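You operate a simulated robot arm through the tools that you are given. There is no shell and no other tool. Be economical: measure what you need, move in short steps, check, and stop when the job is done.

Carry out the task below with a simulated two-armed robot. There is one attempt and no reset: what you move stays moved.

Task
Open the right door of the tall cupboard, take the grey foam and put it on the lower shelf of the tall cupboard and shut the door again. Put the grey block from the second shelf from the bottom of the blue rack on the middle shelf of the green rack. Fetch the orange spacers box and set it on the fourth shelf from the bottom of the blue rack. Fetch the grey-ribbed starter and set it on the low shelf of the bin rack. Take the muffler on the top of the alternator bench and put it away on the second shelf from the bottom of the green rack. Turn the knob of the capacitor tester to VOLT. Put the brush holder on the top of the short bench away on the top of the white parts shelf. Take the pale labels box and put it on the top of the grey cabinet. Push the middle drawer of the grey cabinet shut. Take the blue bracket and put it on the low shelf of the frame rack. Do these in any order. Set down upright: grey block, orange spacers box, muffler, brush holder, pale labels box.

Only the result counts: the job must be done as asked and must still hold three seconds after the hand-in. Knocking over, shifting, dropping, spilling or breaking anything else fails it.

Robot
Two 7-joint arms with fingered hands on one trunk, on a base that drives. Base frame: it is fixed to the floor where the robot stands at the start and does not move with it; the origin is under the middle of the robot, x ahead of it, y to its left, z up. Units: mm, degrees, N and s.
The left shoulder is at the start at [232, 125, 1061], the right one opposite. With the tool pointing down near the work surface each hand reaches from about 100 to 940 mm from the robot's upright axis, wherever it stands, measured 20 degrees to its own side. Places, roughly: blue bracket (10x6x5 cm) [-1300, 3100, 1300]; brush holder (3x3x6 cm) [-2400, 1700, 900]; fourth shelf of the blue rack [200, 1300, 1300]; grey block (9x4x5 cm) [100, 1600, 600]; grey foam (8x8x4 cm) [-400, 2200, 1000]; grey-ribbed starter [500, 1000, 500]; knob of the capacitor tester [-1900, 1500, 900]; low shelf of the bin rack [-3500, 3500, 300]; low shelf of the frame rack [-1500, 600, 300]; lower shelf of the tall cupboard [1000, 200, 600]; middle drawer of the grey cabinet [-2600, 2700, 500]; middle shelf of the green rack [-1300, 3400, 1000]; muffler (15x8x9 cm) [-1500, -300, 900]; orange spacers box [250, 1250, 500]; pale labels box [-2500, 1750, 1000]; right door of the tall cupboard [900, -100, 1000]; second shelf of the green rack [-1300, 3400, 600]; top of the grey cabinet [-2900, 2500, 900]; top of the white parts shelf (54x20 cm) [-2960, -1700, 720]. Payload 3.7 kg a hand.
The TCP of each hand is the grasp point between the finger pads, 25 mm short of the fingertips. In the tool frame z runs along the fingers and y along their closing line. The gripper opens to 88 mm. The gripper's body begins 29 mm behind the TCP. The gripper is a hand of 5 fingers: y runs from the thumb to the fingers, the wrist lies at [-13, -97, -162] in the tool frame, and closing takes about 1.5 s.
Orientation is that of the tool frame in the base frame, as a unit quaternion [w, x, y, z]. With the fingers straight down and the wrist toward the robot, the tool's x, y and z point along [0, 1, 0], [1, 0, 0] and [0, 0, -1] of the base frame.

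Tools
- The arms move only by the tool arm_command. It takes "left_series", "right_series" or both (then of equal length, played together; a hand with none holds still); each is a list of rows, each a list of 7 numbers: the shift along the tool's x, y, z in mm, then the turn, a rotation vector about the tool's x, y, z in degrees, then the gripper command, from -1 (fully open) to 1 (shut), values between in proportion. In form: [[x, y, z, wx, wy, wz, gripper], ...]. A call has 1 to 8 rows; each row is the pose to reach, as a shift and turn from the pose commanded when the call began, along the tool's axes at that moment. Each row takes 0.2 s and may step no farther than 50 mm and 8.6 degrees from the row before; otherwise, or with a gripper value out of range, the whole call is refused. A pose out of reach is approached as far as the arm can. The call stops where the force on the tool passes 40 N (or 10 N more than at its start, if that is more) or the arm is blocked; 0.2 s more then pass. Each finger travels about 45 mm/s and halts on what it meets, pressing with about 34 N; the grip force reading is that of the motor and also rises with nothing between the fingers. The clock runs only during rows and for 0.2 s after the last one: add rows that repeat a pose to give the fingers time. It gives the time, the measured TCP pose, the force on the tool (base axes), the opening and the grip force at its end, in the units of the frame above (readings bear some noise), with the torque about the TCP (base axes, N m) and any sound that the robot's microphone picked up.
- Cameras (640 x 400 px; columns grow to the right, rows downward): "scene" is now at [358.3, 7.9, 1245.4]; the picture's right is [0.09, -1.00, 0.00], its down [-0.04, -0.00, -1.00] and it looks along [1.00, 0.09, -0.04] (base axes); focal length 214 px, centre (320, 200). "left" rides on the left gripper at [-59, -79, -105] in its tool frame; the picture's right is [-0.73, -0.32, 0.61], its down [0.62, -0.68, 0.38] and it looks along [0.29, 0.66, 0.70] (tool axes); focal length 234 px, centre (320, 200). "right" rides on the right gripper at [59, -79, -105] in its tool frame; the picture's right is [-0.73, 0.32, -0.61], its down [-0.62, -0.68, 0.38] and it looks along [-0.29, 0.66, 0.70] (tool axes); focal length 234 px, centre (320, 200).
- capture(camera): a new picture of that camera. The clock stands still meanwhile.
- move_column(by): slides the trunk up (or, below 0, down) by that many mm; the arms and the scene camera ride with it, the base frame stays. It gives what a move gives, with no picture.
- steer(legs): drives the robot by 1 to 6 legs, each [ahead, left, turn to the left] in mm, mm and degrees, along the robot's own axes; the way and the turn of a leg run together, so that a leg with both is an arc; at most 1500 mm and 180 degrees a leg. The arms and the cameras ride along, it lands a little off, and it stops where it bumps. It gives what a move gives.
- set_grasp(shape, hand): the hand has 5 fingers and takes this shape, open, in about a second: jaw (thumb against the fingers, like two jaws); tri (thumb and two fingers); tip (a fingertip pinch); poke (one finger out to press); point (the index stretched); flat (the hand flat); cup (the hand cupped); fist (a fist). The gripper value then closes the fingers along that shape, each until it touches; the sizes above hold for jaw. It gives what a move gives, with no picture.
- head_to(pan, tilt): turns the head with the scene camera to pan (to the left, within 80 degrees either way) and tilt (down, from -29 to 69), counted from straight ahead of the robot. It gives what a move gives.
- point_at(camera, pixels): for up to 12 pixels [column, row] of the newest picture of that camera ("zoom" is the newest enlarged one), the place [x, y, z] in the base frame of the surface seen there, good to about 2 mm. The clock stands still meanwhile.
- inspect(camera, box): a new picture of the part [left, top, right, bottom] of that camera's present view, enlarged. The clock stands still meanwhile.
- finish_job(): hands the job in; it is judged then, once.

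Work in short steps. Measure before you move; look again where a grasp or a placing could have gone wrong, and mend it. You have 350 turns and 268 pictures in all, those below and enlarged ones among them. Open the grippers and draw the arms clear of the work before you hand the job in, unless the task says otherwise.

The tools are called after ">>>" by a JSON object that holds its "method" and its "body". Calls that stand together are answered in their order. arm_command: Moves the arms, as the interface text tells. Its arguments: {"type":"object","properties":{"left_series":{"type":"array"},"right_series":{"type":"array"}},"required":[]} The other tools are called the same way: move_column (by) slides the trunk up or down; set_grasp (shape, hand) gives the hand a shape; steer (legs) drives the base; head_to (pan, tilt) turns the head that bears the scene camera; capture (camera) takes a picture; point_at (camera, pixels) gives the place of the surface under pixels of a picture; inspect (camera, box) takes an enlarged picture of a part of a camera's view; finish_job () hands the job in.

At the start:

```text
t: 0.0
left_position: [535.1, 154.1, 1247.3]
left_tcp_rot: [0.0, 0.706, 0.708, -0.001]
left_contact_force: [0.8, 0.1, -0.3]
left_wrist_torque: [0.0, -0.01, 0.0]
left_gripper_width: 87.6
left_grasp_force: 0.0
left_shape: jaw
right_position: [438.1, -237.7, 1270.1]
right_tcp_rot: [-0.001, 0.707, 0.707, -0.001]
right_contact_force: [1.3, 0.0, -1.6]
right_wrist_torque: [-0.02, 0.02, 0.0]
right_gripper_width: 87.6
right_grasp_force: 0.0
right_shape: jaw
trunk travel left (down, up): [-90.0, 326.0]
robot x, y, heading: [1.4, -0.6, -0.0]
head pan, tilt: [5.1, 2.2]
```

scene: 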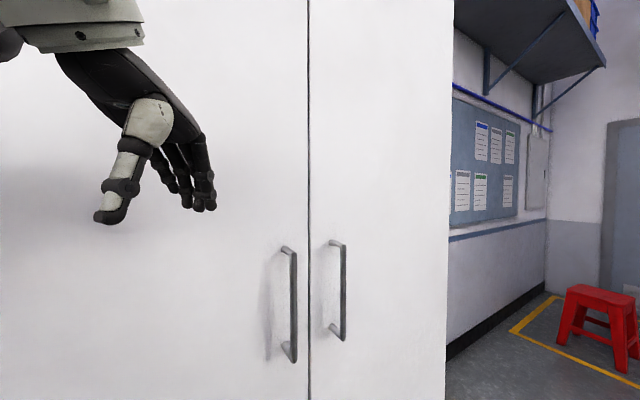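
right: 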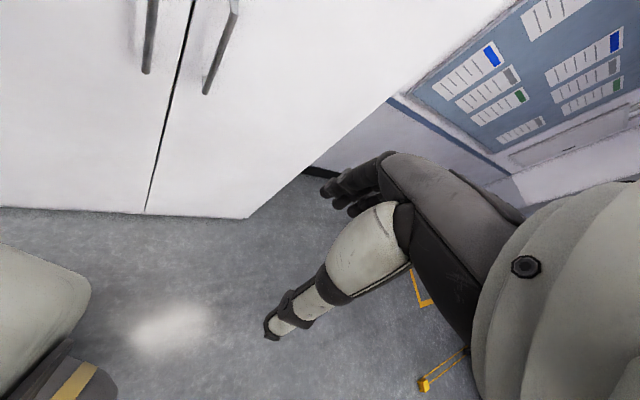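
left: 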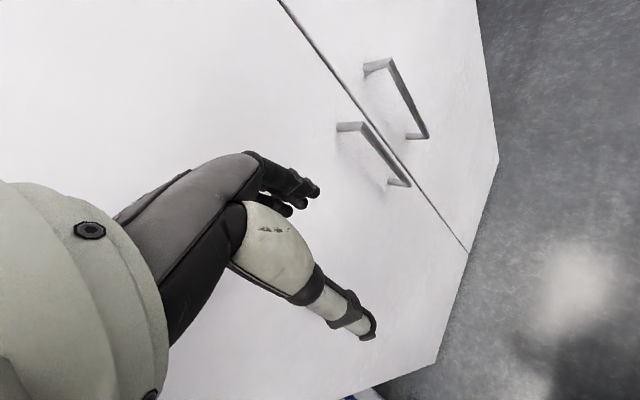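

The scene shows the cupboard's two doors, with the right door's handle at about (340,290). I measure the handle and the door's edges.

>>> {"method": "point_at", "body": {"camera": "scene", "pixels": [[343, 246], [343, 290], [343, 335], [332, 243], [330, 325], [310, 200], [448, 200], [440, 390], [293, 300], [370, 290], [311, 390]]}}

>>> {"method": "head_to", "body": {"pan": 75, "tilt": 15}}

>>> {"method": "capture", "body": {"camera": "scene"}}

```text
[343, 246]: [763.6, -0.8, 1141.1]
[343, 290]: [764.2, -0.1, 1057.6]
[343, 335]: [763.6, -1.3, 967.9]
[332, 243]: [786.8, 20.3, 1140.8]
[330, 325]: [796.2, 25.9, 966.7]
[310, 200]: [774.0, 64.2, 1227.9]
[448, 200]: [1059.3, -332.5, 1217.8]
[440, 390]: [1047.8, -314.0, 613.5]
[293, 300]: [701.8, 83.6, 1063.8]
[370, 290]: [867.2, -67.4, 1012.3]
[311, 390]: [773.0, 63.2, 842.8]
```

```text
t: 1.4
left_position: [534.3, 154.3, 1247.6]
left_tcp_rot: [0.001, 0.707, 0.707, -0.001]
left_contact_force: [-0.2, -0.6, 0.0]
left_wrist_torque: [0.0, -0.02, -0.02]
left_gripper_width: 87.8
left_grasp_force: 0.0
left_shape: jaw
right_position: [437.1, -238.4, 1269.8]
right_tcp_rot: [-0.001, 0.707, 0.707, -0.001]
right_contact_force: [0.7, -0.3, 0.2]
right_wrist_torque: [0.0, 0.05, 0.01]
right_gripper_width: 87.8
right_grasp_force: 0.0
right_shape: jaw
trunk travel left (down, up): [-90.0, 326.0]
robot x, y, heading: [1.1, -1.6, 0.2]
head pan, tilt: [75.0, 15.0]
```

```text
264 pictures are left
```

scene: 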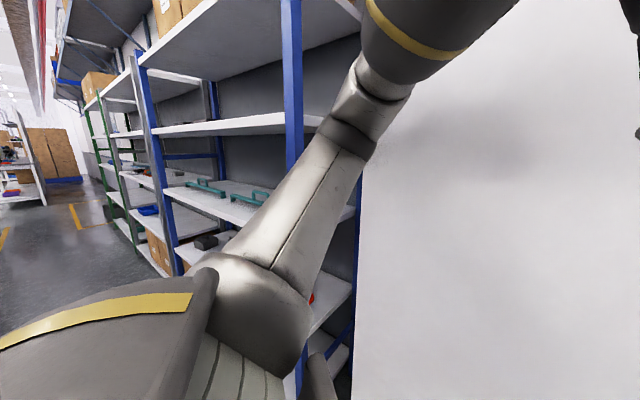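

The right handle bar stands about 46 mm off the door near (768,0), z 968–1141; the hinge side is near (1059,-332), and the face normal is (-0.81,-0.58). I turn the right hand so the fingers point at the door with a horizontal closing line.

>>> {"method": "arm_command", "body": {"right_series": [[14.75, 20.4, 23.75, -3.53, 6.88, 3.53, -1], [29.5, 40.8, 47.5, -7.06, 13.76, 7.06, -1], [44.25, 61.2, 71.25, -10.59, 20.64, 10.59, -1], [59, 81.6, 95, -14.12, 27.52, 14.12, -1], [73.75, 102, 118.75, -17.65, 34.4, 17.65, -1], [88.5, 122.4, 142.5, -21.18, 41.28, 21.18, -1], [103.25, 142.8, 166.25, -24.71, 48.16, 24.71, -1], [118, 163, 190, -28.24, 55.04, 28.24, -1]]}}

>>> {"method": "arm_command", "body": {"right_series": [[0, 0, 0, -3.53, 6.88, 3.53, -1], [0, 0, 0, -7.06, 13.76, 7.06, -1], [0, 0, 0, -10.59, 20.64, 10.59, -1], [0, 0, 0, -14.1, 27.5, 14.1, -1], [0, 0, 0, -14.1, 27.5, 14.1, -1]]}}

>>> {"method": "head_to", "body": {"pan": 0, "tilt": 20}}

>>> {"method": "capture", "body": {"camera": "scene"}}

```text
t: 3.2
left_position: [536.4, 155.0, 1245.7]
left_tcp_rot: [-0.001, 0.708, 0.707, -0.002]
left_contact_force: [0.8, 0.6, -0.3]
left_wrist_torque: [-0.04, 0.06, -0.02]
left_gripper_width: 87.8
left_grasp_force: 0.0
left_shape: jaw
right_position: [649.6, -113.3, 1095.7]
right_tcp_rot: [-0.158, 0.752, 0.422, 0.482]
right_contact_force: [0.7, 0.1, -0.2]
right_wrist_torque: [0.0, 0.05, 0.0]
right_gripper_width: 87.5
right_grasp_force: 0.2
right_shape: jaw
right hand out of reach, approached as far as the arm can: row 5, 6, 7, 8
trunk travel left (down, up): [-90.0, 326.0]
robot x, y, heading: [2.3, -0.8, -0.1]
head pan, tilt: [75.0, 15.0]
```

```text
t: 4.4
left_position: [535.6, 153.9, 1247.1]
left_tcp_rot: [0.0, 0.707, 0.707, 0.0]
left_contact_force: [0.4, 0.1, -0.5]
left_wrist_torque: [0.0, -0.01, -0.01]
left_gripper_width: 87.8
left_grasp_force: 0.0
left_shape: jaw
right_position: [666.8, -109.9, 1100.3]
right_tcp_rot: [-0.218, 0.674, 0.217, 0.671]
right_contact_force: [0.1, 0.5, 0.3]
right_wrist_torque: [0.01, -0.01, 0.0]
right_gripper_width: 87.6
right_grasp_force: 0.1
right_shape: jaw
right hand out of reach, approached as far as the arm can: row 1, 2, 3, 4, 5
trunk travel left (down, up): [-90.0, 326.0]
robot x, y, heading: [1.5, 0.0, -0.4]
head pan, tilt: [75.0, 15.0]
```

```text
t: 5.9
left_position: [534.7, 155.0, 1248.4]
left_tcp_rot: [0.0, 0.707, 0.707, -0.001]
left_contact_force: [0.0, 0.5, -0.4]
left_wrist_torque: [0.0, 0.01, -0.02]
left_gripper_width: 87.7
left_grasp_force: 0.0
left_shape: jaw
right_position: [665.0, -108.6, 1100.3]
right_tcp_rot: [-0.217, 0.674, 0.216, 0.672]
right_contact_force: [0.3, -0.2, -0.4]
right_wrist_torque: [0.05, -0.01, 0.0]
right_gripper_width: 87.6
right_grasp_force: 0.1
right_shape: jaw
trunk travel left (down, up): [-90.0, 326.0]
robot x, y, heading: [1.0, -1.6, -0.0]
head pan, tilt: [0.0, 20.0]
```

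```text
263 pictures are left
```

scene: 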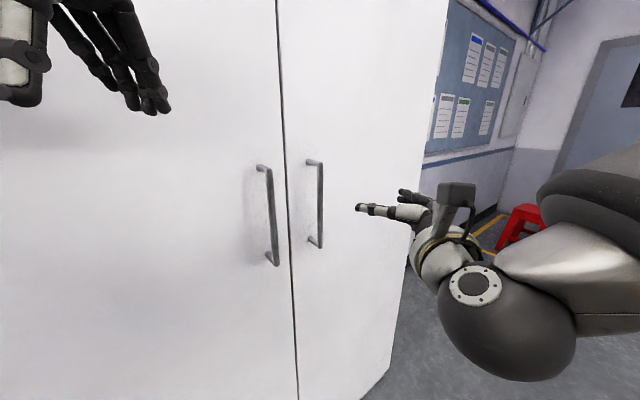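

The orientation is reached; the hand came out at (666,-109,1100). I bring it in front of the bar.

>>> {"method": "arm_command", "body": {"right_series": [[-15, -10, 5, 0, 0, 0, -1], [-30, -20, 10, 0, 0, 0, -1], [-45, -30, 20, 0, 0, 0, -1], [-45, -30, 20, 0, 0, 0, -1]]}}

>>> {"method": "capture", "body": {"camera": "right"}}

```text
t: 6.9
left_position: [534.2, 154.7, 1247.0]
left_tcp_rot: [0.001, 0.708, 0.707, -0.001]
left_contact_force: [0.1, -0.5, 0.2]
left_wrist_torque: [-0.02, -0.02, -0.03]
left_gripper_width: 87.7
left_grasp_force: 0.1
left_shape: jaw
right_position: [656.6, -77.7, 1083.6]
right_tcp_rot: [-0.216, 0.676, 0.215, 0.671]
right_contact_force: [-0.1, 0.1, 0.2]
right_wrist_torque: [0.05, -0.01, 0.04]
right_gripper_width: 87.7
right_grasp_force: 0.0
right_shape: jaw
right hand out of reach, approached as far as the arm can: row 1, 2, 3, 4
trunk travel left (down, up): [-90.0, 326.0]
robot x, y, heading: [-1.6, -2.7, -0.1]
head pan, tilt: [0.0, 20.0]
```

```text
262 pictures are left
```

right: 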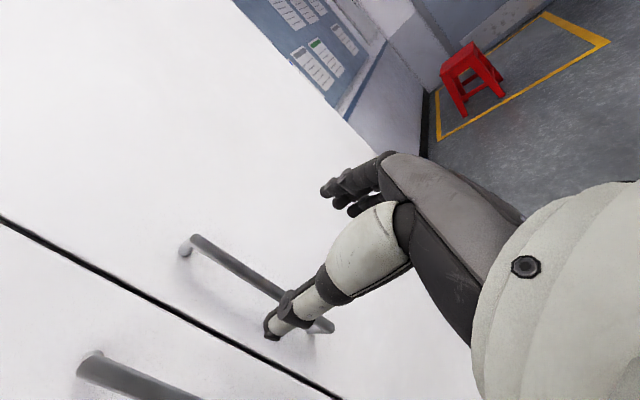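

The pose was too close to the shoulder to reach. I back the base off by 150 mm, then move toward the bar.

>>> {"method": "steer", "body": {"legs": [[-150, 0, 0]]}}

>>> {"method": "arm_command", "body": {"right_series": [[2, 20, 38, 0, 0, 0, -1], [4, 40, 76, 0, 0, 0, -1], [6, 60, 114, 0, 0, 0, -1], [8, 80, 150, 0, 0, 0, -1], [10, 100, 180, 0, 0, 0, -1], [10, 117, 195, 0, 0, 0, -1], [10, 117, 195, 0, 0, 0, -1]]}}

>>> {"method": "capture", "body": {"camera": "right"}}

```text
t: 8.2
left_position: [386.2, 152.6, 1247.3]
left_tcp_rot: [0.001, 0.708, 0.706, 0.0]
left_contact_force: [-1.1, -0.1, 0.4]
left_wrist_torque: [-0.01, -0.01, -0.01]
left_gripper_width: 87.8
left_grasp_force: 0.0
left_shape: jaw
right_position: [508.7, -77.8, 1084.0]
right_tcp_rot: [-0.217, 0.677, 0.214, 0.67]
right_contact_force: [0.0, -0.2, 1.2]
right_wrist_torque: [-0.02, 0.06, 0.02]
right_gripper_width: 87.7
right_grasp_force: 0.1
right_shape: jaw
trunk travel left (down, up): [-90.0, 326.0]
robot x, y, heading: [-148.6, 1.7, -0.0]
head pan, tilt: [0.0, 20.0]
```

```text
t: 9.8
left_position: [386.4, 152.9, 1247.6]
left_tcp_rot: [0.0, 0.708, 0.706, 0.0]
left_contact_force: [-0.7, -0.1, 0.7]
left_wrist_torque: [0.0, 0.02, -0.01]
left_gripper_width: 87.8
left_grasp_force: 0.1
left_shape: jaw
right_position: [700.5, -86.5, 1136.9]
right_tcp_rot: [-0.217, 0.681, 0.212, 0.666]
right_contact_force: [-0.1, 0.9, 0.4]
right_wrist_torque: [0.04, 0.01, 0.0]
right_gripper_width: 88.0
right_grasp_force: 0.0
right_shape: jaw
right hand out of reach, approached as far as the arm can: row 1, 2, 3, 4, 5, 6, 7
trunk travel left (down, up): [-90.0, 326.0]
robot x, y, heading: [-150.3, 0.3, -0.1]
head pan, tilt: [0.0, 20.0]
```

```text
261 pictures are left
```

right: 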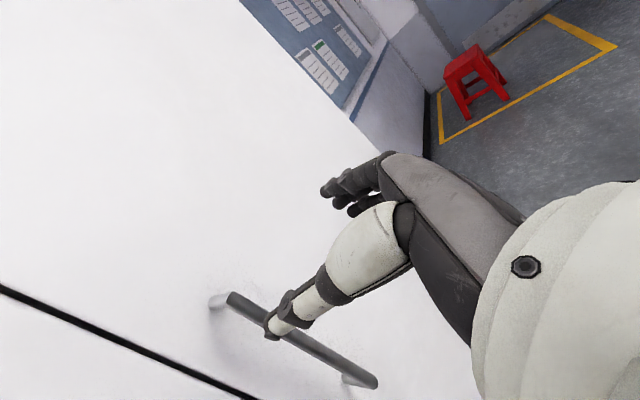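

The right hand ended at z 1137 instead of about 1045, so this arm configuration prefers a higher hand. I lower the trunk 85 mm to bring the hand to the bar's height.

>>> {"method": "move_column", "body": {"by": -80}}

>>> {"method": "arm_command", "body": {"right_series": [[0, 0, 2, 0, 0, 0, -1], [0, 0, 0, 0, 0, 0, -1]]}}

>>> {"method": "capture", "body": {"camera": "scene"}}

```text
t: 11.0
left_position: [455.2, 153.2, 1105.4]
left_tcp_rot: [-0.068, 0.705, 0.702, -0.068]
left_contact_force: [-0.2, 0.2, -0.6]
left_wrist_torque: [-0.03, -0.01, 0.0]
left_gripper_width: 87.9
left_grasp_force: 0.1
left_shape: jaw
right_position: [698.7, -88.5, 1059.5]
right_tcp_rot: [-0.216, 0.675, 0.215, 0.671]
right_contact_force: [0.4, 0.6, 0.5]
right_wrist_torque: [0.03, 0.0, -0.01]
right_gripper_width: 88.2
right_grasp_force: 0.0
right_shape: jaw
trunk travel left (down, up): [-10.0, 406.0]
robot x, y, heading: [-145.8, 1.8, 0.1]
head pan, tilt: [0.0, 20.0]
```

```text
t: 11.6
left_position: [456.1, 152.9, 1106.8]
left_tcp_rot: [-0.069, 0.705, 0.703, -0.07]
left_contact_force: [-0.9, -0.5, -0.2]
left_wrist_torque: [0.04, -0.01, -0.01]
left_gripper_width: 87.5
left_grasp_force: 0.0
left_shape: jaw
right_position: [699.0, -88.9, 1058.4]
right_tcp_rot: [-0.215, 0.676, 0.216, 0.671]
right_contact_force: [0.0, 0.0, -0.4]
right_wrist_torque: [0.0, 0.0, -0.01]
right_gripper_width: 87.7
right_grasp_force: 0.1
right_shape: jaw
trunk travel left (down, up): [-10.0, 406.0]
robot x, y, heading: [-151.7, -0.1, -0.6]
head pan, tilt: [0.0, 20.0]
```

```text
260 pictures are left
```

scene: 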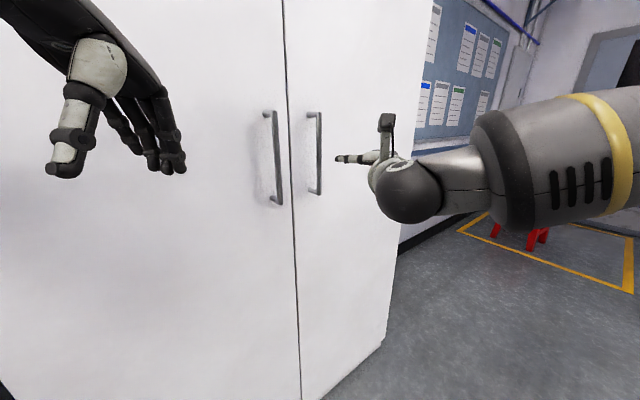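

The hand is at (699,-89,1058) with the wanted orientation; the bar is -33 in tool y and +108 in tool z. I shift sideways and then advance.

>>> {"method": "arm_command", "body": {"right_series": [[0, -17, 0, 0, 0, 0, -1], [0, -33, 15, 0, 0, 0, -1], [0, -33, 45, 0, 0, 0, -1], [0, -33, 60, 0, 0, 0, -1], [0, -33, 60, 0, 0, 0, -1]]}}

>>> {"method": "capture", "body": {"camera": "right"}}

```text
t: 12.8
left_position: [455.5, 152.8, 1106.2]
left_tcp_rot: [-0.068, 0.705, 0.702, -0.07]
left_contact_force: [-0.1, -0.3, 0.3]
left_wrist_torque: [-0.02, 0.05, 0.01]
left_gripper_width: 87.8
left_grasp_force: 0.1
left_shape: jaw
right_position: [707.3, -54.6, 1064.9]
right_tcp_rot: [-0.217, 0.678, 0.214, 0.669]
right_contact_force: [0.0, -0.4, 0.8]
right_wrist_torque: [0.01, -0.02, 0.03]
right_gripper_width: 88.1
right_grasp_force: 0.0
right_shape: jaw
right hand out of reach, approached as far as the arm can: row 3, 4, 5
trunk travel left (down, up): [-10.0, 406.0]
robot x, y, heading: [-148.9, -3.8, -0.0]
head pan, tilt: [0.0, 20.0]
```

```text
259 pictures are left
```

right: 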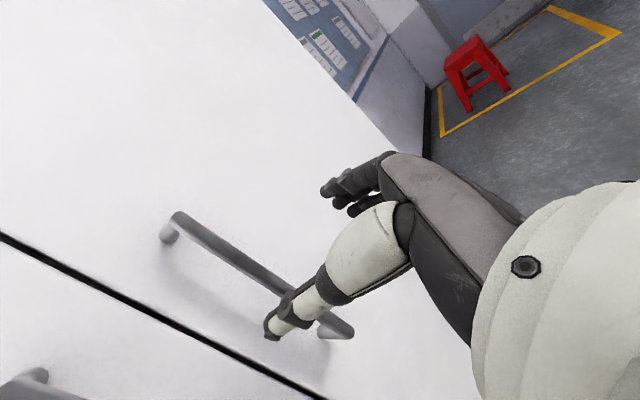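

The limit comes from the wrist having to bend left, so I drive right, turn the robot to face the cupboard squarely, and re-pose the hand straight ahead.

>>> {"method": "steer", "body": {"legs": [[0, -272, 0], [0, 0, 35.7]]}}

>>> {"method": "arm_command", "body": {"right_series": [[0, 0, -45, -6, 0, 0, -1], [0, 0, -90, -12, 0, 0, -1], [0, 0, -135, -18, 0, 0, -1], [0, 0, -180, -24, 0, 0, -1], [0, 0, -225, -30, 0, 0, -1], [0, 0, -270, -35.7, 0, 0, -1], [0, 0, -270, -35.7, 0, 0, -1]]}}

>>> {"method": "steer", "body": {"legs": [[155, -111, 0]]}}

>>> {"method": "capture", "body": {"camera": "scene"}}

```text
t: 15.0
left_position: [514.0, 5.8, 1104.4]
left_tcp_rot: [-0.069, 0.706, 0.701, -0.07]
left_contact_force: [0.3, 1.5, 1.0]
left_wrist_torque: [-0.01, 0.01, 0.02]
left_gripper_width: 87.7
left_grasp_force: 0.0
left_shape: jaw
right_position: [765.4, -204.1, 1066.0]
right_tcp_rot: [-0.215, 0.678, 0.213, 0.67]
right_contact_force: [-0.1, 0.2, 0.3]
right_wrist_torque: [-0.01, -0.01, 0.0]
right_gripper_width: 87.6
right_grasp_force: 0.1
right_shape: jaw
trunk travel left (down, up): [-10.0, 406.0]
robot x, y, heading: [-93.4, -143.3, -0.3]
head pan, tilt: [0.0, 20.0]
stopped in leg 1: the robot was blocked; the commanded pose is now the measured one
```

```text
t: 16.6
left_position: [514.4, 5.8, 1105.2]
left_tcp_rot: [-0.069, 0.706, 0.701, -0.07]
left_contact_force: [0.0, -0.1, 0.2]
left_wrist_torque: [-0.01, 0.02, -0.03]
left_gripper_width: 87.8
left_grasp_force: 0.1
left_shape: jaw
right_position: [571.8, -351.3, 1078.6]
right_tcp_rot: [0.003, 0.711, -0.003, 0.703]
right_contact_force: [-0.4, -0.3, 0.1]
right_wrist_torque: [0.02, -0.01, 0.0]
right_gripper_width: 88.0
right_grasp_force: 0.1
right_shape: jaw
right hand out of reach, approached as far as the arm can: row 6, 7
trunk travel left (down, up): [-10.0, 406.0]
robot x, y, heading: [-90.8, -146.0, -0.4]
head pan, tilt: [0.0, 20.0]
```

```text
t: 18.2
left_position: [667.1, -102.7, 1105.5]
left_tcp_rot: [-0.069, 0.706, 0.702, -0.07]
left_contact_force: [0.5, -0.7, -0.5]
left_wrist_torque: [0.03, 0.02, 0.0]
left_gripper_width: 87.7
left_grasp_force: 0.1
left_shape: jaw
right_position: [725.8, -458.9, 1079.4]
right_tcp_rot: [0.002, 0.711, -0.002, 0.703]
right_contact_force: [0.3, -0.3, 0.5]
right_wrist_torque: [0.01, -0.03, 0.0]
right_gripper_width: 87.8
right_grasp_force: 0.0
right_shape: jaw
trunk travel left (down, up): [-10.0, 406.0]
robot x, y, heading: [63.6, -254.5, -0.4]
head pan, tilt: [0.0, 20.0]
```

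```text
258 pictures are left
```

scene: 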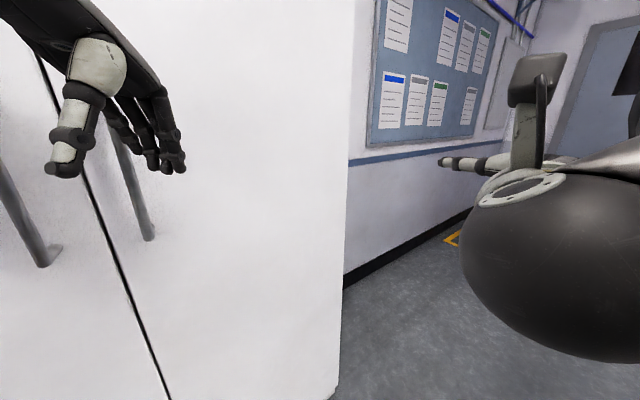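

The base turned out at (64,-254), heading 0 after being blocked in the first leg, so the turn was not made. I turn left 36° now with a small back-off; the hands clear the doors by about 100 mm.

>>> {"method": "steer", "body": {"legs": [[-20, -20, 0], [0, 0, 36]]}}

>>> {"method": "capture", "body": {"camera": "scene"}}

>>> {"method": "capture", "body": {"camera": "right"}}

```text
t: 20.8
left_position: [445.5, 198.8, 1105.9]
left_tcp_rot: [-0.044, 0.459, 0.883, -0.087]
left_contact_force: [-1.0, -0.4, 0.1]
left_wrist_torque: [-0.03, 0.03, -0.01]
left_gripper_width: 87.6
left_grasp_force: 0.1
left_shape: jaw
right_position: [699.9, -57.4, 1078.5]
right_tcp_rot: [-0.212, 0.678, 0.214, 0.67]
right_contact_force: [-0.1, -0.1, -0.4]
right_wrist_torque: [0.01, 0.0, 0.0]
right_gripper_width: 87.8
right_grasp_force: 0.1
right_shape: jaw
trunk travel left (down, up): [-10.0, 406.0]
robot x, y, heading: [39.4, -272.5, 35.1]
head pan, tilt: [0.0, 20.0]
```

```text
257 pictures are left
```

scene: 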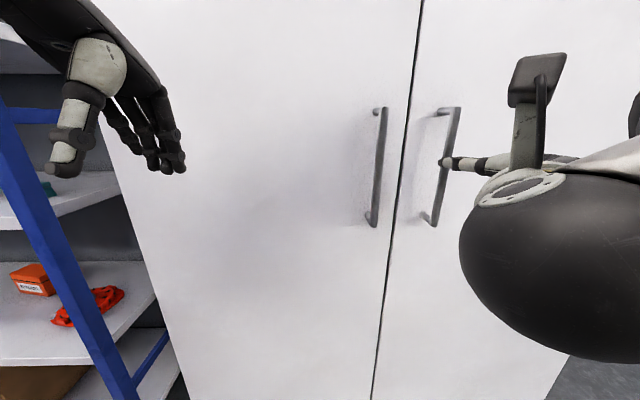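

```text
256 pictures are left
```

right: 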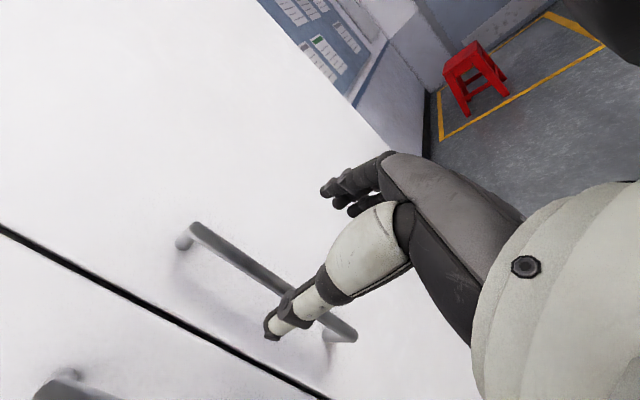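

The robot now faces the cupboard squarely. I remeasure the bar and then advance onto it.

>>> {"method": "point_at", "body": {"camera": "scene", "pixels": [[454, 130], [436, 205], [447, 150], [380, 160]]}}

>>> {"method": "arm_command", "body": {"right_series": [[0, -4, 20, 0, 0, 0, -1], [0, -7, 40, 0, 0, 0, -1], [0, -7, 60, 0, 0, 0, -1], [0, -7, 60, 0, 0, 0, -1]]}}

>>> {"method": "inspect", "body": {"camera": "scene", "box": [360, 80, 520, 240]}}

```text
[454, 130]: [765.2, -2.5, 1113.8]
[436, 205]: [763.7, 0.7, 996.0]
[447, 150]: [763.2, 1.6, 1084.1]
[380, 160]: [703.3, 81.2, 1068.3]
```

```text
t: 21.8
left_position: [446.8, 199.7, 1105.4]
left_tcp_rot: [-0.045, 0.459, 0.883, -0.088]
left_contact_force: [0.5, -0.4, 0.3]
left_wrist_torque: [-0.01, 0.04, -0.01]
left_gripper_width: 87.6
left_grasp_force: 0.1
left_shape: jaw
right_position: [745.0, -16.6, 1077.7]
right_tcp_rot: [-0.212, 0.679, 0.215, 0.67]
right_contact_force: [0.3, -0.1, -1.5]
right_wrist_torque: [-0.03, -0.01, -0.02]
right_gripper_width: 88.1
right_grasp_force: 0.0
right_shape: jaw
trunk travel left (down, up): [-10.0, 406.0]
robot x, y, heading: [41.1, -274.0, 35.4]
head pan, tilt: [0.0, 20.0]
```

```text
2.50 times, centred on (440, 160) of scene
```

zoom: 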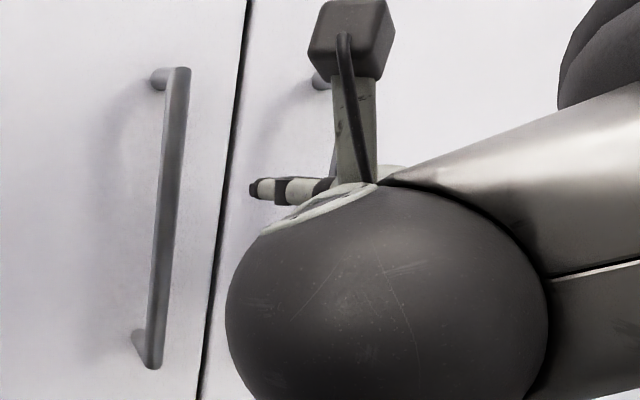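

The arm follows well; about 25 mm remain to the bar centre, aligned in y. I advance and close.

>>> {"method": "arm_command", "body": {"right_series": [[0, 0, 12, 0, 0, 0, -1], [0, 0, 24, 0, 0, 0, -1], [0, 0, 24, 0, 0, 0, 1], [0, 0, 24, 0, 0, 0, 1], [0, 0, 24, 0, 0, 0, 1], [0, 0, 24, 0, 0, 0, 1], [0, 0, 24, 0, 0, 0, 1], [0, 0, 24, 0, 0, 0, 1]]}}

>>> {"method": "capture", "body": {"camera": "right"}}

```text
t: 23.6
left_position: [446.4, 198.7, 1106.3]
left_tcp_rot: [-0.044, 0.459, 0.883, -0.087]
left_contact_force: [-0.4, -0.2, 0.1]
left_wrist_torque: [0.02, -0.02, -0.02]
left_gripper_width: 87.3
left_grasp_force: 0.0
left_shape: jaw
right_position: [764.7, -2.4, 1077.1]
right_tcp_rot: [-0.213, 0.678, 0.215, 0.67]
right_contact_force: [0.9, 1.9, 0.5]
right_wrist_torque: [-0.14, -0.02, -0.03]
right_gripper_width: 3.1
right_grasp_force: 34.0
right_shape: jaw
trunk travel left (down, up): [-10.0, 406.0]
robot x, y, heading: [41.6, -274.7, 35.2]
head pan, tilt: [0.0, 20.0]
```

```text
254 pictures are left
```

right: 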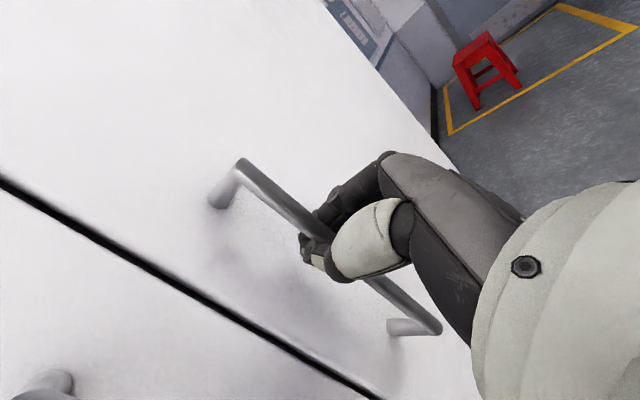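

The fingers are round the bar. I pull it along the door's arc (hinge 440 mm to the right), turning the hand half as much.

>>> {"method": "arm_command", "body": {"right_series": [[0, 6.8, -45.7, 2, 0, 0, 1], [0, 18.3, -90.5, 4, 0, 0, 1], [0, 34.5, -133.8, 6, 0, 0, 1], [0, 55.1, -175.1, 8, 0, 0, 1], [0, 55.1, -175.1, 8, 0, 0, 1]]}}

>>> {"method": "capture", "body": {"camera": "scene"}}

```text
t: 24.6
left_position: [445.9, 200.8, 1104.8]
left_tcp_rot: [-0.045, 0.458, 0.884, -0.087]
left_contact_force: [-0.2, 0.1, 0.3]
left_wrist_torque: [-0.01, -0.03, 0.04]
left_gripper_width: 87.8
left_grasp_force: 0.0
left_shape: jaw
right_position: [703.2, -80.1, 1129.2]
right_tcp_rot: [-0.253, 0.677, 0.266, 0.637]
right_contact_force: [-0.9, -0.1, -19.0]
right_wrist_torque: [-0.11, 0.11, -0.15]
right_gripper_width: 3.7
right_grasp_force: 34.3
right_shape: jaw
right hand out of reach, approached as far as the arm can: row 2, 3, 4, 5
trunk travel left (down, up): [-10.0, 406.0]
robot x, y, heading: [42.8, -277.2, 35.2]
head pan, tilt: [0.0, 20.0]
stopped in row 5 (right hand): the force on the tool passed its limit at 53 N (the readings are from after the stop); the commanded pose is now the measured one
```

```text
253 pictures are left
```

scene: 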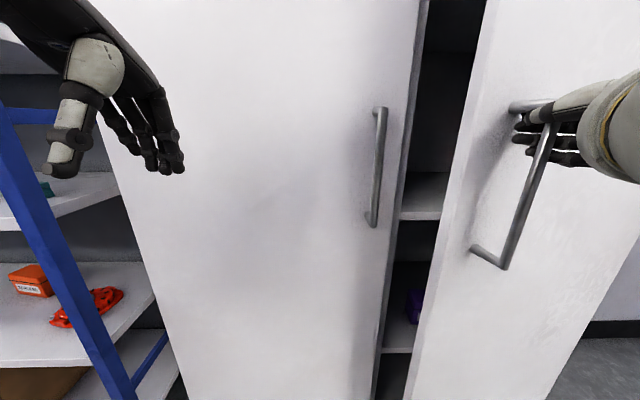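

The door is about 13° open, and the arm is at its near limit. I drag the door further by driving the base back along the arc with the hand holding on.

>>> {"method": "steer", "body": {"legs": [[-87, -32, 0], [-74, -55, 0]]}}

>>> {"method": "capture", "body": {"camera": "scene"}}

```text
t: 26.6
left_position: [393.9, 72.0, 1105.4]
left_tcp_rot: [-0.045, 0.455, 0.885, -0.088]
left_contact_force: [0.1, 0.3, -0.5]
left_wrist_torque: [-0.01, -0.02, 0.02]
left_gripper_width: 87.5
left_grasp_force: 0.1
left_shape: jaw
right_position: [648.0, -203.2, 1129.8]
right_tcp_rot: [-0.258, 0.674, 0.279, 0.634]
right_contact_force: [-8.3, 1.7, -11.3]
right_wrist_torque: [-0.11, -0.17, 0.04]
right_gripper_width: 4.1
right_grasp_force: 33.5
right_shape: jaw
trunk travel left (down, up): [-10.0, 406.0]
robot x, y, heading: [-5.2, -405.0, 36.0]
head pan, tilt: [0.0, 20.0]
stopped in leg 2: the force on the tool passed its limit at 47 N (the readings are from after the stop); the commanded pose is now the measured one
```

```text
252 pictures are left
```

scene: 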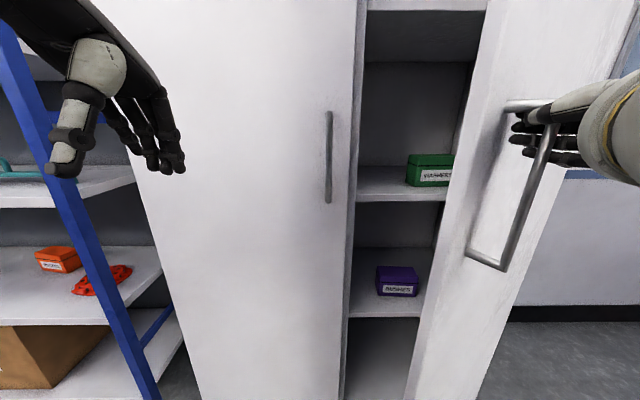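

The door is about 32° open, showing a shelf with a green box and a lower one with a purple box. I continue along the arc.

>>> {"method": "steer", "body": {"legs": [[-82, -63, 0], [-51, -77, 0]]}}

>>> {"method": "capture", "body": {"camera": "scene"}}

```text
t: 27.6
left_position: [402.3, 56.3, 1105.8]
left_tcp_rot: [-0.044, 0.453, 0.886, -0.088]
left_contact_force: [0.0, -0.2, -0.5]
left_wrist_torque: [-0.01, -0.01, 0.0]
left_gripper_width: 87.8
left_grasp_force: 0.1
left_shape: jaw
right_position: [656.2, -217.4, 1128.2]
right_tcp_rot: [-0.261, 0.674, 0.285, 0.63]
right_contact_force: [-6.3, -0.2, -4.7]
right_wrist_torque: [0.04, -0.17, -0.47]
right_gripper_width: 5.0
right_grasp_force: 33.9
right_shape: jaw
trunk travel left (down, up): [-10.0, 406.0]
robot x, y, heading: [4.6, -427.1, 35.7]
head pan, tilt: [0.0, 20.0]
stopped in leg 1: the force on the tool passed its limit at 48 N (the readings are from after the stop); the commanded pose is now the measured one
```

```text
251 pictures are left
```

scene: 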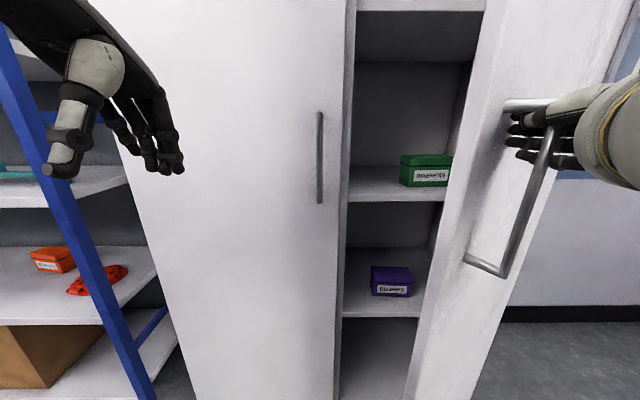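

The grip jams at the bar's end, so I release it, back off, and will push the door open from the inside of its free edge.

>>> {"method": "arm_command", "body": {"right_series": [[0, 0, 0, 0, 0, 0, -1], [0, 0, 0, 0, 0, 0, -1], [0, 0, 0, 0, 0, 0, -1], [0, 0, 0, 0, 0, 0, -1], [0, 0, 0, 0, 0, 0, -1], [0, 0, 0, 0, 0, 0, -1], [0, 0, 0, 0, 0, 0, -1], [0, 0, 0, 0, 0, 0, -1]]}}

>>> {"method": "steer", "body": {"legs": [[-110, 0, 0], [0, 150, 0]]}}

>>> {"method": "capture", "body": {"camera": "scene"}}

```text
t: 29.4
left_position: [403.9, 56.4, 1106.0]
left_tcp_rot: [-0.044, 0.452, 0.886, -0.089]
left_contact_force: [-0.2, -0.6, 0.2]
left_wrist_torque: [0.02, 0.04, -0.02]
left_gripper_width: 87.8
left_grasp_force: 0.0
left_shape: jaw
right_position: [658.3, -217.2, 1127.9]
right_tcp_rot: [-0.263, 0.673, 0.284, 0.63]
right_contact_force: [0.1, -1.0, -0.7]
right_wrist_torque: [0.0, -0.02, -0.02]
right_gripper_width: 87.5
right_grasp_force: 0.0
right_shape: jaw
trunk travel left (down, up): [-10.0, 406.0]
robot x, y, heading: [5.6, -423.8, 35.8]
head pan, tilt: [0.0, 20.0]
```

```text
t: 30.1
left_position: [401.0, 57.3, 1105.5]
left_tcp_rot: [-0.045, 0.451, 0.887, -0.089]
left_contact_force: [0.1, 0.4, 0.2]
left_wrist_torque: [-0.05, 0.01, -0.01]
left_gripper_width: 87.7
left_grasp_force: 0.0
left_shape: jaw
right_position: [655.9, -214.9, 1127.6]
right_tcp_rot: [-0.262, 0.673, 0.286, 0.63]
right_contact_force: [0.0, -0.2, -0.9]
right_wrist_torque: [0.0, 0.02, 0.01]
right_gripper_width: 87.5
right_grasp_force: 0.1
right_shape: jaw
trunk travel left (down, up): [-10.0, 406.0]
robot x, y, heading: [4.8, -423.2, 35.8]
head pan, tilt: [0.0, 20.0]
stopped in leg 1: the robot was blocked; the commanded pose is now the measured one
```

```text
250 pictures are left
```

scene: 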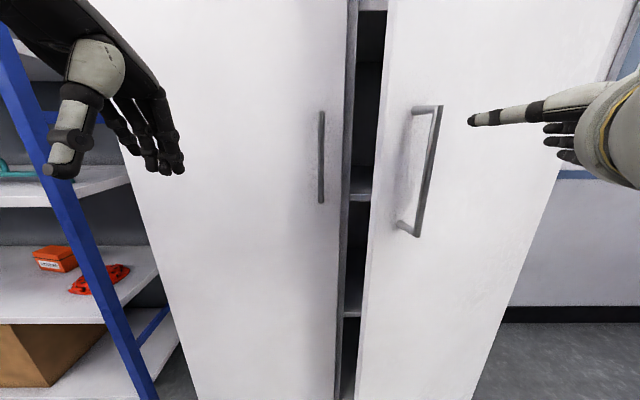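

The hand is free, but the base is blocked going backward and the door swung back somewhat. I look to the right and left rear.

>>> {"method": "head_to", "body": {"pan": -80, "tilt": 45}}

>>> {"method": "capture", "body": {"camera": "scene"}}

>>> {"method": "head_to", "body": {"pan": 80, "tilt": 45}}

>>> {"method": "capture", "body": {"camera": "scene"}}

>>> {"method": "head_to", "body": {"pan": 0, "tilt": 20}}

>>> {"method": "capture", "body": {"camera": "scene"}}

```text
t: 31.6
left_position: [400.3, 57.3, 1104.1]
left_tcp_rot: [-0.045, 0.451, 0.887, -0.089]
left_contact_force: [0.0, -0.5, 1.2]
left_wrist_torque: [-0.05, -0.01, 0.01]
left_gripper_width: 87.8
left_grasp_force: 0.0
left_shape: jaw
right_position: [655.6, -215.4, 1128.2]
right_tcp_rot: [-0.263, 0.672, 0.285, 0.631]
right_contact_force: [0.1, 0.2, -0.3]
right_wrist_torque: [-0.02, -0.03, -0.01]
right_gripper_width: 87.4
right_grasp_force: 0.0
right_shape: jaw
trunk travel left (down, up): [-10.0, 406.0]
robot x, y, heading: [2.9, -428.8, 36.1]
head pan, tilt: [-80.0, 45.0]
```

```text
249 pictures are left
```

scene: 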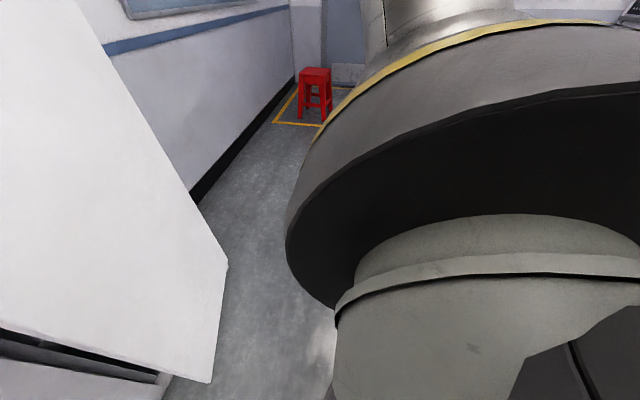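

```text
t: 34.1
left_position: [401.8, 58.0, 1104.6]
left_tcp_rot: [-0.045, 0.451, 0.887, -0.089]
left_contact_force: [-0.1, 0.3, -0.6]
left_wrist_torque: [0.02, 0.01, 0.01]
left_gripper_width: 87.9
left_grasp_force: 0.1
left_shape: jaw
right_position: [656.2, -215.8, 1128.0]
right_tcp_rot: [-0.263, 0.673, 0.286, 0.63]
right_contact_force: [0.4, 0.1, 0.3]
right_wrist_torque: [0.03, -0.01, 0.04]
right_gripper_width: 87.8
right_grasp_force: 0.0
right_shape: jaw
trunk travel left (down, up): [-10.0, 406.0]
robot x, y, heading: [2.9, -422.1, 35.9]
head pan, tilt: [80.0, 45.0]
```

```text
248 pictures are left
```

scene: 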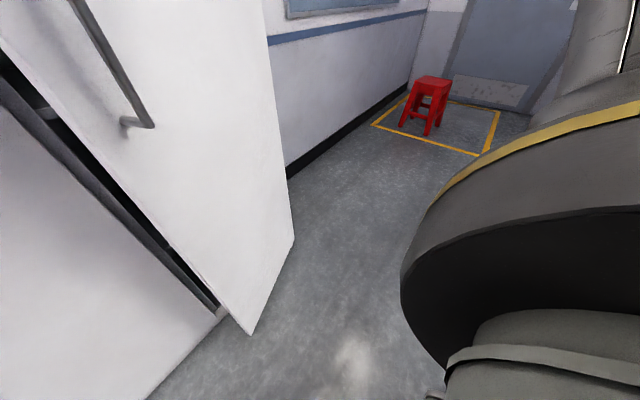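

```text
t: 35.6
left_position: [401.3, 57.0, 1103.8]
left_tcp_rot: [-0.044, 0.451, 0.887, -0.089]
left_contact_force: [0.1, -0.6, 0.8]
left_wrist_torque: [0.01, 0.03, 0.0]
left_gripper_width: 87.5
left_grasp_force: 0.1
left_shape: jaw
right_position: [655.4, -214.4, 1127.4]
right_tcp_rot: [-0.263, 0.672, 0.288, 0.63]
right_contact_force: [0.3, 0.4, -0.1]
right_wrist_torque: [0.02, 0.03, 0.01]
right_gripper_width: 87.8
right_grasp_force: 0.0
right_shape: jaw
trunk travel left (down, up): [-10.0, 406.0]
robot x, y, heading: [1.9, -426.9, 35.9]
head pan, tilt: [0.0, 20.0]
```

```text
247 pictures are left
```

scene: 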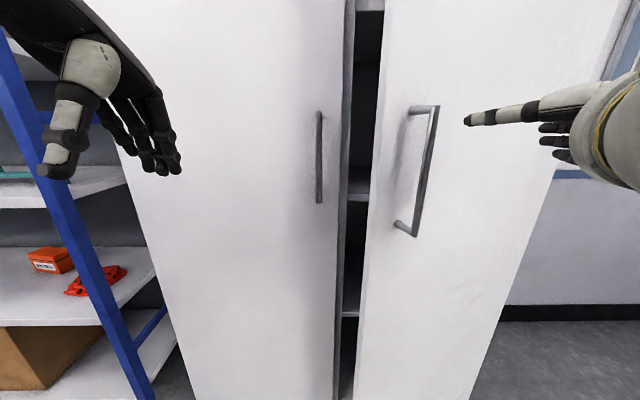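

The door rests about 12° open. I try backing off again, then shifting left.

>>> {"method": "steer", "body": {"legs": [[-60, 0, 0]]}}

>>> {"method": "head_to", "body": {"pan": 80, "tilt": 25}}

>>> {"method": "capture", "body": {"camera": "scene"}}

```text
t: 36.4
left_position: [401.8, 56.9, 1103.8]
left_tcp_rot: [-0.043, 0.451, 0.887, -0.088]
left_contact_force: [0.2, -1.3, -0.6]
left_wrist_torque: [0.01, -0.03, -0.01]
left_gripper_width: 87.9
left_grasp_force: 0.1
left_shape: jaw
right_position: [655.7, -212.4, 1127.4]
right_tcp_rot: [-0.262, 0.672, 0.287, 0.631]
right_contact_force: [0.4, 0.6, -0.8]
right_wrist_torque: [0.01, 0.02, 0.0]
right_gripper_width: 87.7
right_grasp_force: 0.1
right_shape: jaw
trunk travel left (down, up): [-10.0, 406.0]
robot x, y, heading: [5.1, -425.3, 36.1]
head pan, tilt: [0.0, 20.0]
stopped in leg 1: the robot was blocked; the commanded pose is now the measured one
```

```text
t: 37.9
left_position: [401.2, 57.4, 1104.5]
left_tcp_rot: [-0.045, 0.451, 0.887, -0.089]
left_contact_force: [0.0, 0.0, -0.8]
left_wrist_torque: [-0.01, 0.01, 0.0]
left_gripper_width: 87.6
left_grasp_force: 0.1
left_shape: jaw
right_position: [657.8, -215.0, 1125.7]
right_tcp_rot: [-0.261, 0.675, 0.287, 0.627]
right_contact_force: [-0.4, -0.4, 0.5]
right_wrist_torque: [0.0, 0.01, 0.01]
right_gripper_width: 87.8
right_grasp_force: 0.0
right_shape: jaw
trunk travel left (down, up): [-10.0, 406.0]
robot x, y, heading: [0.4, -425.0, 36.1]
head pan, tilt: [80.0, 25.0]
```

```text
246 pictures are left
```

scene: 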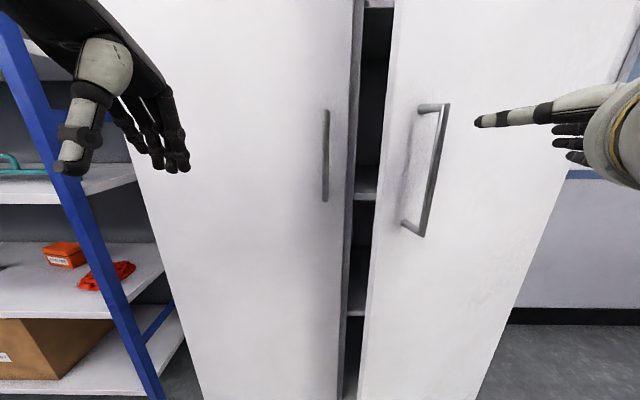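

The picture shows the head not yet turned; I capture again.

>>> {"method": "capture", "body": {"camera": "scene"}}

```text
245 pictures are left
```

scene: 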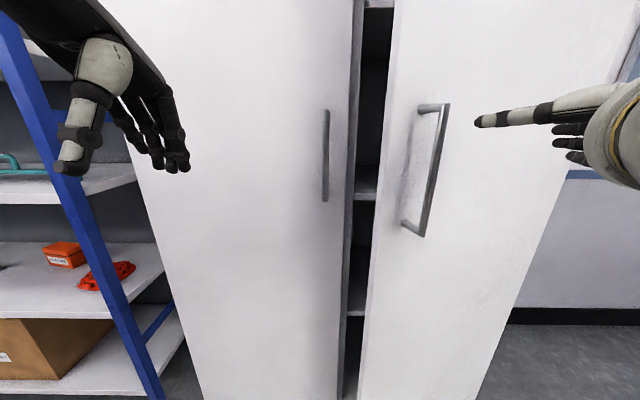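

The head reports pan 80 while the view is ahead; I try again with pan 60.

>>> {"method": "head_to", "body": {"pan": 60, "tilt": 30}}

>>> {"method": "capture", "body": {"camera": "scene"}}

```text
t: 38.7
left_position: [401.3, 56.6, 1105.3]
left_tcp_rot: [-0.044, 0.451, 0.887, -0.089]
left_contact_force: [-0.4, 1.2, 0.0]
left_wrist_torque: [0.02, 0.02, -0.01]
left_gripper_width: 87.9
left_grasp_force: 0.1
left_shape: jaw
right_position: [657.6, -214.2, 1122.3]
right_tcp_rot: [-0.26, 0.676, 0.288, 0.626]
right_contact_force: [-0.8, 0.0, 0.9]
right_wrist_torque: [0.03, 0.02, 0.03]
right_gripper_width: 88.0
right_grasp_force: 0.0
right_shape: jaw
trunk travel left (down, up): [-10.0, 406.0]
robot x, y, heading: [3.9, -420.7, 35.6]
head pan, tilt: [60.0, 30.0]
```

```text
244 pictures are left
```

scene: 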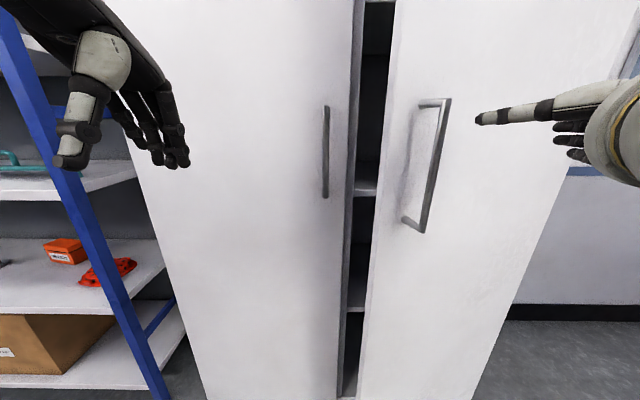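

Possibly the left arm is in the head's way. I try a left shift of the base to see whether it is free.

>>> {"method": "steer", "body": {"legs": [[0, 60, 0]]}}

>>> {"method": "steer", "body": {"legs": [[-60, 0, 0]]}}

>>> {"method": "capture", "body": {"camera": "scene"}}

>>> {"method": "capture", "body": {"camera": "left"}}

```text
t: 39.9
left_position: [365.2, 104.5, 1104.9]
left_tcp_rot: [-0.043, 0.451, 0.887, -0.088]
left_contact_force: [0.1, 0.7, 1.1]
left_wrist_torque: [0.0, 0.0, -0.01]
left_gripper_width: 87.7
left_grasp_force: 0.1
left_shape: jaw
right_position: [622.2, -165.7, 1123.2]
right_tcp_rot: [-0.26, 0.677, 0.286, 0.626]
right_contact_force: [-0.5, -0.2, -0.9]
right_wrist_torque: [0.0, -0.01, -0.01]
right_gripper_width: 87.8
right_grasp_force: 0.1
right_shape: jaw
trunk travel left (down, up): [-10.0, 406.0]
robot x, y, heading: [-32.7, -373.9, 36.2]
head pan, tilt: [60.0, 30.0]
```

```text
t: 40.6
left_position: [366.4, 105.4, 1105.5]
left_tcp_rot: [-0.044, 0.452, 0.887, -0.088]
left_contact_force: [-0.1, -0.5, -0.1]
left_wrist_torque: [0.0, 0.01, -0.03]
left_gripper_width: 87.8
left_grasp_force: 0.0
left_shape: jaw
right_position: [630.8, -167.7, 1112.6]
right_tcp_rot: [-0.251, 0.69, 0.282, 0.618]
right_contact_force: [-0.1, 0.4, 0.1]
right_wrist_torque: [0.01, 0.01, 0.02]
right_gripper_width: 87.8
right_grasp_force: 0.1
right_shape: jaw
trunk travel left (down, up): [-10.0, 406.0]
robot x, y, heading: [-33.7, -379.0, 36.1]
head pan, tilt: [60.0, 30.0]
stopped in leg 1: the robot was blocked; the commanded pose is now the measured one
```

```text
243 pictures are left
```

scene: 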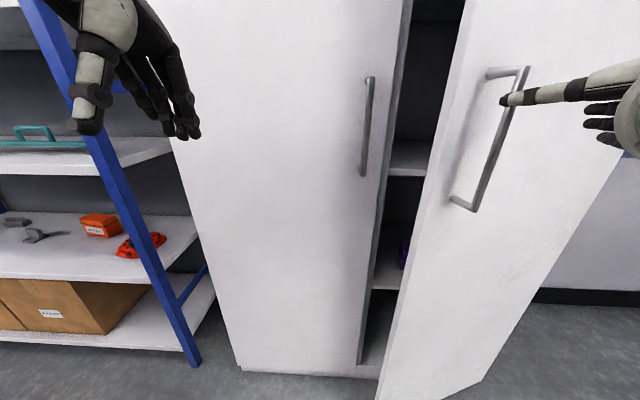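

```text
242 pictures are left
```

left: 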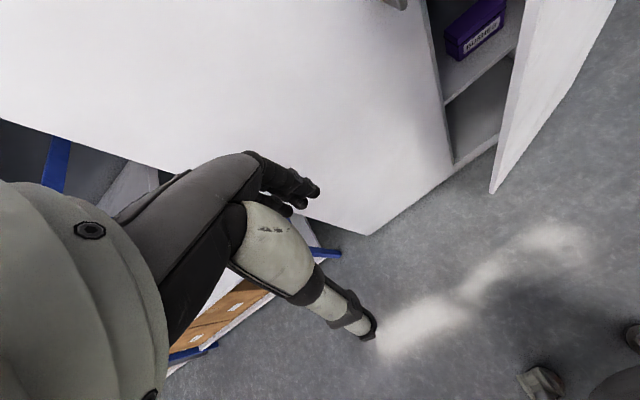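

The door is now about 25° open with the hand to its right. I move the base left so the hand comes to the free-edge side, then check backing again.

>>> {"method": "steer", "body": {"legs": [[0, 100, 0], [-60, 100, 0]]}}

>>> {"method": "capture", "body": {"camera": "scene"}}

```text
t: 43.2
left_position: [248.1, 266.8, 1105.2]
left_tcp_rot: [-0.044, 0.451, 0.887, -0.088]
left_contact_force: [-0.4, 0.0, 0.7]
left_wrist_torque: [0.02, -0.03, 0.01]
left_gripper_width: 87.8
left_grasp_force: 0.1
left_shape: jaw
right_position: [512.3, -8.2, 1112.8]
right_tcp_rot: [-0.251, 0.688, 0.282, 0.619]
right_contact_force: [0.4, 0.3, 0.0]
right_wrist_torque: [-0.02, 0.03, -0.03]
right_gripper_width: 87.6
right_grasp_force: 0.1
right_shape: jaw
trunk travel left (down, up): [-10.0, 406.0]
robot x, y, heading: [-151.6, -213.3, 36.0]
head pan, tilt: [60.0, 30.0]
```

```text
241 pictures are left
```

scene: 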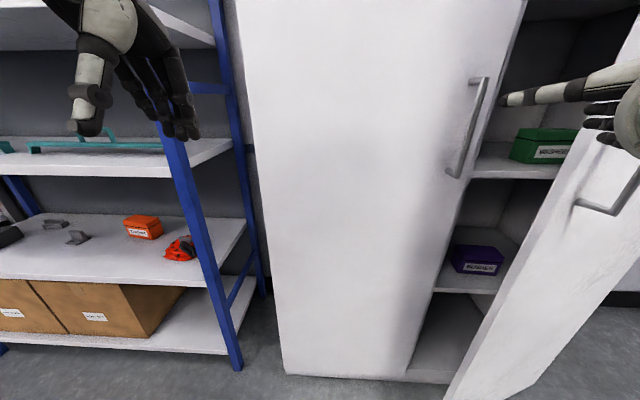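

The hand is now left of the door's free edge. I measure the door edge and the shelves.

>>> {"method": "point_at", "body": {"camera": "scene", "pixels": [[545, 240], [500, 310], [460, 390], [600, 210], [450, 280], [478, 288], [425, 355], [500, 165], [555, 170], [420, 378], [408, 330]]}}

```text
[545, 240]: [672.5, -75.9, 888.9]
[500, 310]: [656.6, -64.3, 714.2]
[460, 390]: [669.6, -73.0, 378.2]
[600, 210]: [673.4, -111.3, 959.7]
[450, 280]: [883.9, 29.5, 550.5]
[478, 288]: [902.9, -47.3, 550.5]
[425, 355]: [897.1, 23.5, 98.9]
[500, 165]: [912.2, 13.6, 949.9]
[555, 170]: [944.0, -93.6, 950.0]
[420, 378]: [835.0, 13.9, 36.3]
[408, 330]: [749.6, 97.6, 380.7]
```

The door's free edge is at (660,-65), about 20° open; lower shelf level z=550. I close the right hand, drive it in behind the free edge, then sweep right.

>>> {"method": "arm_command", "body": {"right_series": [[0, 0, 0, 0, 0, 0, 1], [0, 0, 0, 0, 0, 0, 1], [0, 0, 0, 0, 0, 0, 1], [0, 0, 0, 0, 0, 0, 1], [0, 0, 0, 0, 0, 0, 1], [0, 0, 0, 0, 0, 0, 1], [0, 0, 0, 0, 0, 0, 1], [0, 0, 0, 0, 0, 0, 1]]}}

>>> {"method": "steer", "body": {"legs": [[110, -30, 0], [0, -80, 0]]}}

>>> {"method": "capture", "body": {"camera": "scene"}}

```text
t: 45.0
left_position: [248.1, 265.8, 1105.2]
left_tcp_rot: [-0.044, 0.45, 0.887, -0.087]
left_contact_force: [-0.6, 0.1, 0.0]
left_wrist_torque: [0.02, -0.02, -0.03]
left_gripper_width: 87.5
left_grasp_force: 0.0
left_shape: jaw
right_position: [515.4, -8.4, 1110.7]
right_tcp_rot: [-0.248, 0.692, 0.28, 0.617]
right_contact_force: [-0.4, -0.6, -0.3]
right_wrist_torque: [0.0, -0.01, 0.01]
right_gripper_width: 0.2
right_grasp_force: 33.6
right_shape: jaw
trunk travel left (down, up): [-10.0, 406.0]
robot x, y, heading: [-146.4, -214.5, 36.1]
head pan, tilt: [60.0, 30.0]
```

```text
t: 47.1
left_position: [391.1, 257.5, 1106.4]
left_tcp_rot: [-0.043, 0.451, 0.887, -0.088]
left_contact_force: [-0.4, -0.4, 0.1]
left_wrist_torque: [-0.02, 0.01, 0.01]
left_gripper_width: 87.7
left_grasp_force: 0.1
left_shape: jaw
right_position: [660.0, -13.9, 1107.8]
right_tcp_rot: [-0.251, 0.693, 0.285, 0.612]
right_contact_force: [-14.4, 8.5, 6.7]
right_wrist_torque: [-0.24, 0.09, -0.55]
right_gripper_width: 0.1
right_grasp_force: 33.8
right_shape: jaw
trunk travel left (down, up): [-10.0, 406.0]
robot x, y, heading: [-4.7, -226.9, 35.9]
head pan, tilt: [60.0, 30.0]
stopped in leg 2: the force on the tool passed its limit at 61 N (the readings are from after the stop); the commanded pose is now the measured one
```

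```text
240 pictures are left
```

scene: 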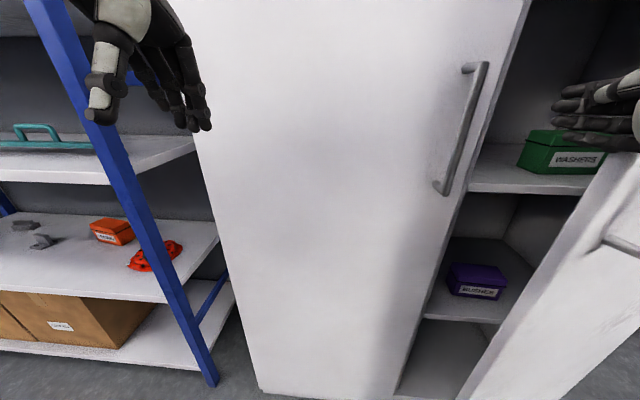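

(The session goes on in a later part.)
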